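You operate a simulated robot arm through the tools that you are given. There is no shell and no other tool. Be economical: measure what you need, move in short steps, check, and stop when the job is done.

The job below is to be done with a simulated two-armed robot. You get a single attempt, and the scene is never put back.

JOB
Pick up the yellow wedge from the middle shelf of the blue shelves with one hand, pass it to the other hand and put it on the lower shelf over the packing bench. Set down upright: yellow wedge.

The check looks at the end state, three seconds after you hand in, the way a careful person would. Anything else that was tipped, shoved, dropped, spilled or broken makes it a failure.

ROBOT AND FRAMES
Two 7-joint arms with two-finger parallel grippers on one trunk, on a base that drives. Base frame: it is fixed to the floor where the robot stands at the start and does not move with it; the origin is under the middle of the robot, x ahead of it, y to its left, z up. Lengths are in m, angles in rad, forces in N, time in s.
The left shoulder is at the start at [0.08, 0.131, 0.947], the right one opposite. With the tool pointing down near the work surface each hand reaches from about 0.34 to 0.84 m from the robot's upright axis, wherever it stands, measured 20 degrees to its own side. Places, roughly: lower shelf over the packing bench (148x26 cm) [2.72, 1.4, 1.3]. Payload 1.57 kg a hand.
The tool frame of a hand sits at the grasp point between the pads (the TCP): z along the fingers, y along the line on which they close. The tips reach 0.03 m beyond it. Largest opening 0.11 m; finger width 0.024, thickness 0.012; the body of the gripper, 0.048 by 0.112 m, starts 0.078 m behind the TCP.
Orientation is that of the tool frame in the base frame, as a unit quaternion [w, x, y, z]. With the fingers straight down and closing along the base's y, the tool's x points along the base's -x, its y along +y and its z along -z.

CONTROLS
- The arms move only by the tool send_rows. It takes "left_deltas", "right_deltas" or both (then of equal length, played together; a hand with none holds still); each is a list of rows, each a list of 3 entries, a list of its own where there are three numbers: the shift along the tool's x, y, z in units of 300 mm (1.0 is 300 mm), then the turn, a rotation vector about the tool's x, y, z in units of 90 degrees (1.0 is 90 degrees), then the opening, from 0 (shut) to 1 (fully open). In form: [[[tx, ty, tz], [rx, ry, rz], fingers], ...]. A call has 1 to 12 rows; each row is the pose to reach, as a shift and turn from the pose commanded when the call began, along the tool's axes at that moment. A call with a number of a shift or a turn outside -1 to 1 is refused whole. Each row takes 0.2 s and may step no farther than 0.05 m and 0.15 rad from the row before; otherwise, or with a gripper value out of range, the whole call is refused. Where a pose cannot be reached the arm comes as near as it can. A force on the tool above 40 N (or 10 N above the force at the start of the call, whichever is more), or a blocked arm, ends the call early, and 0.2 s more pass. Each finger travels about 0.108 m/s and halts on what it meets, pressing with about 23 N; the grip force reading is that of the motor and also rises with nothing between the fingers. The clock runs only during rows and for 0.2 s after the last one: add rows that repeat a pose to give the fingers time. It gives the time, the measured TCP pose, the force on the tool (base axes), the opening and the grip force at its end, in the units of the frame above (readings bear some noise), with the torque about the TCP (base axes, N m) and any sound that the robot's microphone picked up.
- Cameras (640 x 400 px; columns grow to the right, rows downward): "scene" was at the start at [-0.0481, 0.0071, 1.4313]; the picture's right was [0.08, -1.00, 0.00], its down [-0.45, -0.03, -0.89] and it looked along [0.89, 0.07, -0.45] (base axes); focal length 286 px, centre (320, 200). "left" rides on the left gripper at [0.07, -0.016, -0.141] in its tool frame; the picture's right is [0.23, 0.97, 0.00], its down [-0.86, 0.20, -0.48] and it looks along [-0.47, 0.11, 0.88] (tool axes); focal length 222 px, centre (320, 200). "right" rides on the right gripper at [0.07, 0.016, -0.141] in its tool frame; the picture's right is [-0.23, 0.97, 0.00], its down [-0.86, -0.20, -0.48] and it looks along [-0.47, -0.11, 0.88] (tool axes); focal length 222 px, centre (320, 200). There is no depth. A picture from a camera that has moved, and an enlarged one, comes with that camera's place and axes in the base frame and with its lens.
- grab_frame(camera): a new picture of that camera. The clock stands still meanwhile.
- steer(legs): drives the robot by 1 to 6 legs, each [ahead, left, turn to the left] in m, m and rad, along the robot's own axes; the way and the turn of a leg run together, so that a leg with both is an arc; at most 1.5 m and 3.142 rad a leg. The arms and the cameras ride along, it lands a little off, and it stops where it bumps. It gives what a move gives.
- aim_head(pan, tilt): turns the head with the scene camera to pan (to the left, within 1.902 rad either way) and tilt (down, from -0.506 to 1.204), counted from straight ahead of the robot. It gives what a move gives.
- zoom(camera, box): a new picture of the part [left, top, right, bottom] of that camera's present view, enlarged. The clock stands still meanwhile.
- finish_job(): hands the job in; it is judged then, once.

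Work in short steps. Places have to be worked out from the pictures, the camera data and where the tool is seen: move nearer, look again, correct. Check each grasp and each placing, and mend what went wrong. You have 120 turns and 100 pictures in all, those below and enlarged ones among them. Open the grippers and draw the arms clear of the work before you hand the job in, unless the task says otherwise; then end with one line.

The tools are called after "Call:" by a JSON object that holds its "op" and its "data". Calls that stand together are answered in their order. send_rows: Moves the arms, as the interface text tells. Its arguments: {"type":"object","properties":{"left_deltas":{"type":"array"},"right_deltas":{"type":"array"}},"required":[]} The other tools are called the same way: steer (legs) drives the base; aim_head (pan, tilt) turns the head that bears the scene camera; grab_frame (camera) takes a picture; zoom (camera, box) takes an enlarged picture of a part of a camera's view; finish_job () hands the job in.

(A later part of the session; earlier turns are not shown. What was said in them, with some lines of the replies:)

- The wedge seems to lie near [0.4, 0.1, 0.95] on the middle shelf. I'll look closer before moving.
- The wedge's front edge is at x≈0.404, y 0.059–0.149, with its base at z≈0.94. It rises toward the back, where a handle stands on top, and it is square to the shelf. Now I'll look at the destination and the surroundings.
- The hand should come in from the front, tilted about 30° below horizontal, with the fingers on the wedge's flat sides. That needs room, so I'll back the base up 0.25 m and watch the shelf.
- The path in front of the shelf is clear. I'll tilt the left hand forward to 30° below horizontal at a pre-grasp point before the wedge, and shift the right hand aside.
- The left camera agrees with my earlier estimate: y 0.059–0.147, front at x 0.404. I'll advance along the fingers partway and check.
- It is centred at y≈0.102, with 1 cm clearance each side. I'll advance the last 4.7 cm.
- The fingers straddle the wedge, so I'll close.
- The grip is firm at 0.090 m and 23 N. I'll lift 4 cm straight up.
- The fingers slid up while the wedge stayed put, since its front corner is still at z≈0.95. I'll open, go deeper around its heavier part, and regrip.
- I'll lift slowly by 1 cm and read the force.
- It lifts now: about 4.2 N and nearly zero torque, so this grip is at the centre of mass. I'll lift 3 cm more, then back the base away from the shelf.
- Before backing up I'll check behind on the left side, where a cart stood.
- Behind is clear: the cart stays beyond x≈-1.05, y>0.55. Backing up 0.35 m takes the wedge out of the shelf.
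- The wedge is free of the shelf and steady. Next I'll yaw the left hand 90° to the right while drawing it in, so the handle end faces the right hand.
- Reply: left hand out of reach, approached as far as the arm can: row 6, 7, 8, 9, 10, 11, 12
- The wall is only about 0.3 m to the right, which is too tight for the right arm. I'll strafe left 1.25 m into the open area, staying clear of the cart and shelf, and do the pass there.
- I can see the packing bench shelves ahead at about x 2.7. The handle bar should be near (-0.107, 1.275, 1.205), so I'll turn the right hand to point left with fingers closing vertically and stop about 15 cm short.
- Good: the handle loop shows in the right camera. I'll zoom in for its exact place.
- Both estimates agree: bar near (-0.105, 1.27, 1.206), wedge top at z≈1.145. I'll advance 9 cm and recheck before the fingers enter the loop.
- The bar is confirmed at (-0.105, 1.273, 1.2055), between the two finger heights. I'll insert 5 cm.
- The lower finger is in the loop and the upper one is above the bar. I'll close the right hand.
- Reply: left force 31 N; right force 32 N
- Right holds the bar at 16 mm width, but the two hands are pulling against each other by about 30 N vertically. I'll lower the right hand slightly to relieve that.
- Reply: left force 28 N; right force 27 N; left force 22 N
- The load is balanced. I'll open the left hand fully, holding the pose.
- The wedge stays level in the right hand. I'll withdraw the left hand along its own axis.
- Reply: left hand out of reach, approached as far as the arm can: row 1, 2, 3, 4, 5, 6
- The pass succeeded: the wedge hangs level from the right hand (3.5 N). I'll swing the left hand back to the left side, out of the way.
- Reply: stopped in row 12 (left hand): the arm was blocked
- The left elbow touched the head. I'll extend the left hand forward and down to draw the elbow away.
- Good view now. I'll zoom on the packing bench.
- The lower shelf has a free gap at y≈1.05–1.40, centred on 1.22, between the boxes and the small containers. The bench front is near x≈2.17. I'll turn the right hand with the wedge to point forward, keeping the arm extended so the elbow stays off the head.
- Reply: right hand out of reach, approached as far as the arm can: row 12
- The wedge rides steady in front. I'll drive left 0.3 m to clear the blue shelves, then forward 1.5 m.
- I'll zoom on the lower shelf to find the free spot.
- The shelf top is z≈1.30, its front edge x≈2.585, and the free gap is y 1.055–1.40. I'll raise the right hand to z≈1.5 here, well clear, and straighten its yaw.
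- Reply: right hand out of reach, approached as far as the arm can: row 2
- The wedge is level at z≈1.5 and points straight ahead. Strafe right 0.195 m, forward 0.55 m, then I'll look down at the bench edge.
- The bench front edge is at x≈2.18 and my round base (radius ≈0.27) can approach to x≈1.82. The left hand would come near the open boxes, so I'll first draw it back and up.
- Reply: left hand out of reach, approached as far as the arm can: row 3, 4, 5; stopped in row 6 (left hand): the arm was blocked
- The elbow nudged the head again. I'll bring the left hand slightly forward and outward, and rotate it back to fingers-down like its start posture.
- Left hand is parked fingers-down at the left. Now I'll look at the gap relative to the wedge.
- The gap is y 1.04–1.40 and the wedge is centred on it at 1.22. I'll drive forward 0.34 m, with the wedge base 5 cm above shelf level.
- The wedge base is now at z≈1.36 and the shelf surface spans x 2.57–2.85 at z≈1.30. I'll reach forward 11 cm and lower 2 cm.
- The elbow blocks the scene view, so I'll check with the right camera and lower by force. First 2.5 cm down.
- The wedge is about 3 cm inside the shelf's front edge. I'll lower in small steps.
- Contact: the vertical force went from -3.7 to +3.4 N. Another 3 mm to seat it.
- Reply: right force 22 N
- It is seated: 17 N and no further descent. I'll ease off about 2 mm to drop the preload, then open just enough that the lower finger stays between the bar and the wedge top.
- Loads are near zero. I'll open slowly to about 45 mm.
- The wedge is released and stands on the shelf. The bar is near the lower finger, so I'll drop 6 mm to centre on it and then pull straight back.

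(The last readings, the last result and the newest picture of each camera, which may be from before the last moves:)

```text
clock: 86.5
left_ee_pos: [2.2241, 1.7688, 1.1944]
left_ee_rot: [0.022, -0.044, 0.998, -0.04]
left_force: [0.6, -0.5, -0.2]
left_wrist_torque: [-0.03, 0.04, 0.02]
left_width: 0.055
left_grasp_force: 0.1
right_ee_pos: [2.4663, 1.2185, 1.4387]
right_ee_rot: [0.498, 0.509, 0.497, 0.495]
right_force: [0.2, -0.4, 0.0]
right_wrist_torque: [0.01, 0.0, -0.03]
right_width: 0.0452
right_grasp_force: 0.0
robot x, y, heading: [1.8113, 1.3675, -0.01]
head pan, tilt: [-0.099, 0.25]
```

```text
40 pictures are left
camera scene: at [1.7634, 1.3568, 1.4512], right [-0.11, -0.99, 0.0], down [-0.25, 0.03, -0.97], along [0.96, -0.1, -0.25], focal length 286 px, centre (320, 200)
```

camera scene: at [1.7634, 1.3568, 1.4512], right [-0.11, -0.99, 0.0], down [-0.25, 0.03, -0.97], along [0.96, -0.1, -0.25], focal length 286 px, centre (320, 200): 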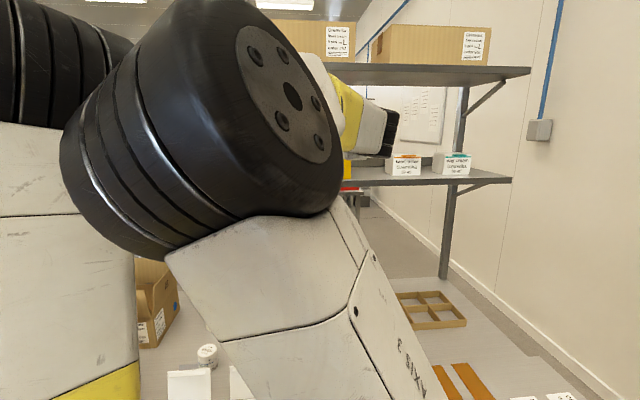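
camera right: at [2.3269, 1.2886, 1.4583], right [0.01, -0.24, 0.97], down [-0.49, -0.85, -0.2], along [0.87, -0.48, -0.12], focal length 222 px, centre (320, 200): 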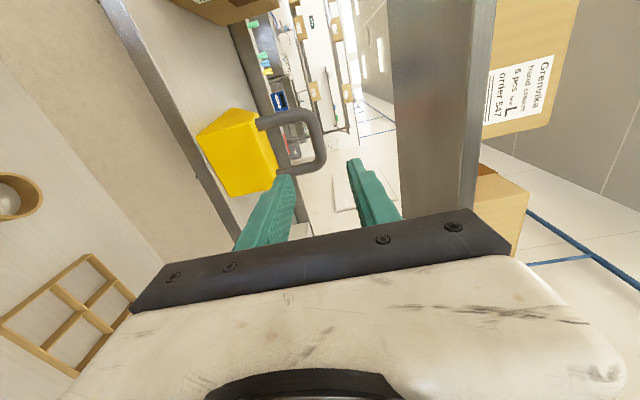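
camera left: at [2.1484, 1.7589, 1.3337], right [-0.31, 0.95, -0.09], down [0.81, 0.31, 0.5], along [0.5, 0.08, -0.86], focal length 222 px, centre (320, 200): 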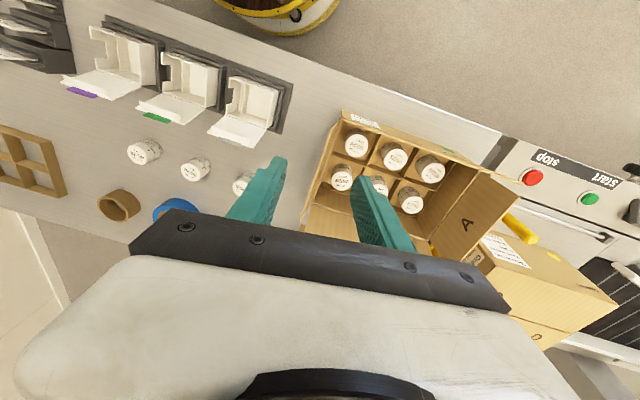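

The wedge stands on the shelf. I'll drive back 0.45 m to draw both arms clear, then verify.

Call:
{"op": "steer", "data": {"legs": [[-0.45, 0, 0]]}}

Call:
{"op": "send_rows", "data": {"right_deltas": [[[0, 0, 0], [0, 0, 0], 0.7], [[0, 0, 0], [0, 0, 0], 1], [[0, 0, 0], [0, 0, 0], 1]], "left_deltas": [[[0, 0, 0], [0, 0, 0], 0.8], [[0, 0, 0], [0, 0, 0], 1], [[0, 0, 0], [0, 0, 0], 1]]}}

Call:
{"op": "grab_frame", "data": {"camera": "right"}}

Call:
{"op": "grab_frame", "data": {"camera": "scene"}}

```text
clock: 89.3
left_ee_pos: [1.7636, 1.7739, 1.1947]
left_ee_rot: [0.023, -0.044, 0.998, -0.04]
left_force: [0.7, 0.6, 0.0]
left_wrist_torque: [0.0, -0.02, 0.03]
left_width: 0.0551
left_grasp_force: 0.1
right_ee_pos: [2.0076, 1.222, 1.4393]
right_ee_rot: [0.499, 0.509, 0.497, 0.495]
right_force: [0.0, 0.0, -0.9]
right_wrist_torque: [0.0, -0.04, 0.03]
right_width: 0.0451
right_grasp_force: 0.0
robot x, y, heading: [1.35, 1.367, -0.006]
head pan, tilt: [-0.099, 0.25]
```

```text
clock: 90.1
left_ee_pos: [1.7635, 1.7739, 1.195]
left_ee_rot: [0.024, -0.045, 0.998, -0.041]
left_force: [-0.1, 0.9, -0.8]
left_wrist_torque: [0.02, 0.01, -0.01]
left_width: 0.11
left_grasp_force: 0.1
right_ee_pos: [2.0069, 1.2218, 1.4395]
right_ee_rot: [0.499, 0.508, 0.498, 0.495]
right_force: [-0.1, -0.3, 0.7]
right_wrist_torque: [-0.01, 0.03, -0.01]
right_width: 0.1101
right_grasp_force: 0.0
robot x, y, heading: [1.3509, 1.368, -0.009]
head pan, tilt: [-0.099, 0.25]
```

```text
39 pictures are left
camera right: at [1.8681, 1.2924, 1.4587], right [0.01, -0.24, 0.97], down [-0.49, -0.85, -0.2], along [0.87, -0.48, -0.12], focal length 222 px, centre (320, 200)
```

right: 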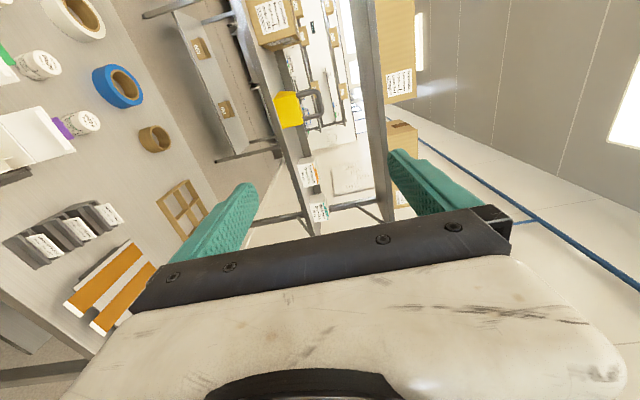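

```text
38 pictures are left
camera scene: at [1.3041, 1.3602, 1.4512], right [-0.11, -0.99, 0.0], down [-0.25, 0.03, -0.97], along [0.96, -0.1, -0.25], focal length 286 px, centre (320, 200)
```

scene: 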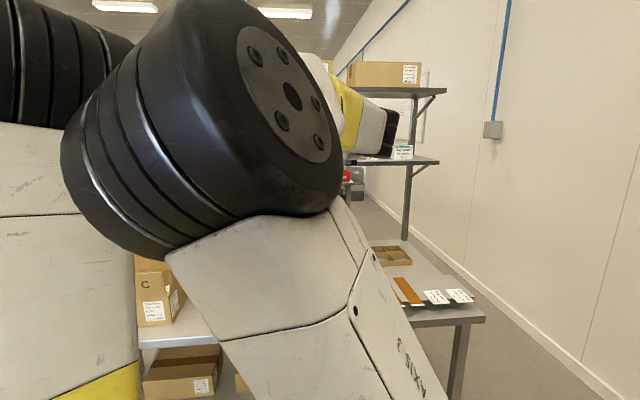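

Call:
{"op": "zoom", "data": {"camera": "right", "box": [230, 40, 390, 240]}}

```text
2.00 times, centred on (310, 140) of right
camera zoom: at [1.8681, 1.2924, 1.4587], right [0.01, -0.24, 0.97], down [-0.49, -0.85, -0.2], along [0.87, -0.48, -0.12], focal length 444 px, centre (340, 320)
```

zoom: 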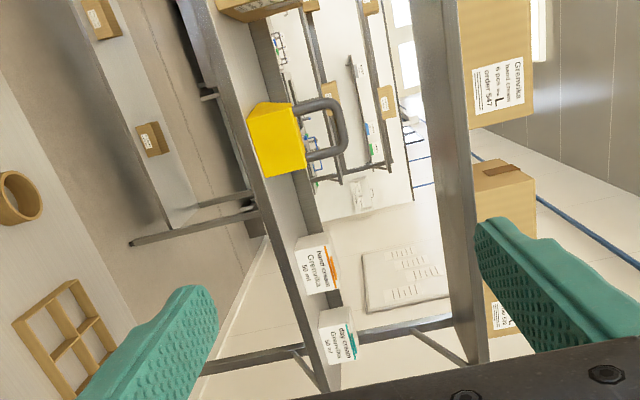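

The wedge stands upright on the lower shelf between the boxes and the containers, nothing else was disturbed, and both hands are empty and clear. Handing in.

Call:
{"op": "finish_job", "data": {}}

```text
The job is handed in.
```

The yellow wedge is upright on the lower shelf over the packing bench, picked up with the left hand, passed to the right and set down; both grippers are open and clear, and I saw nothing else disturbed.
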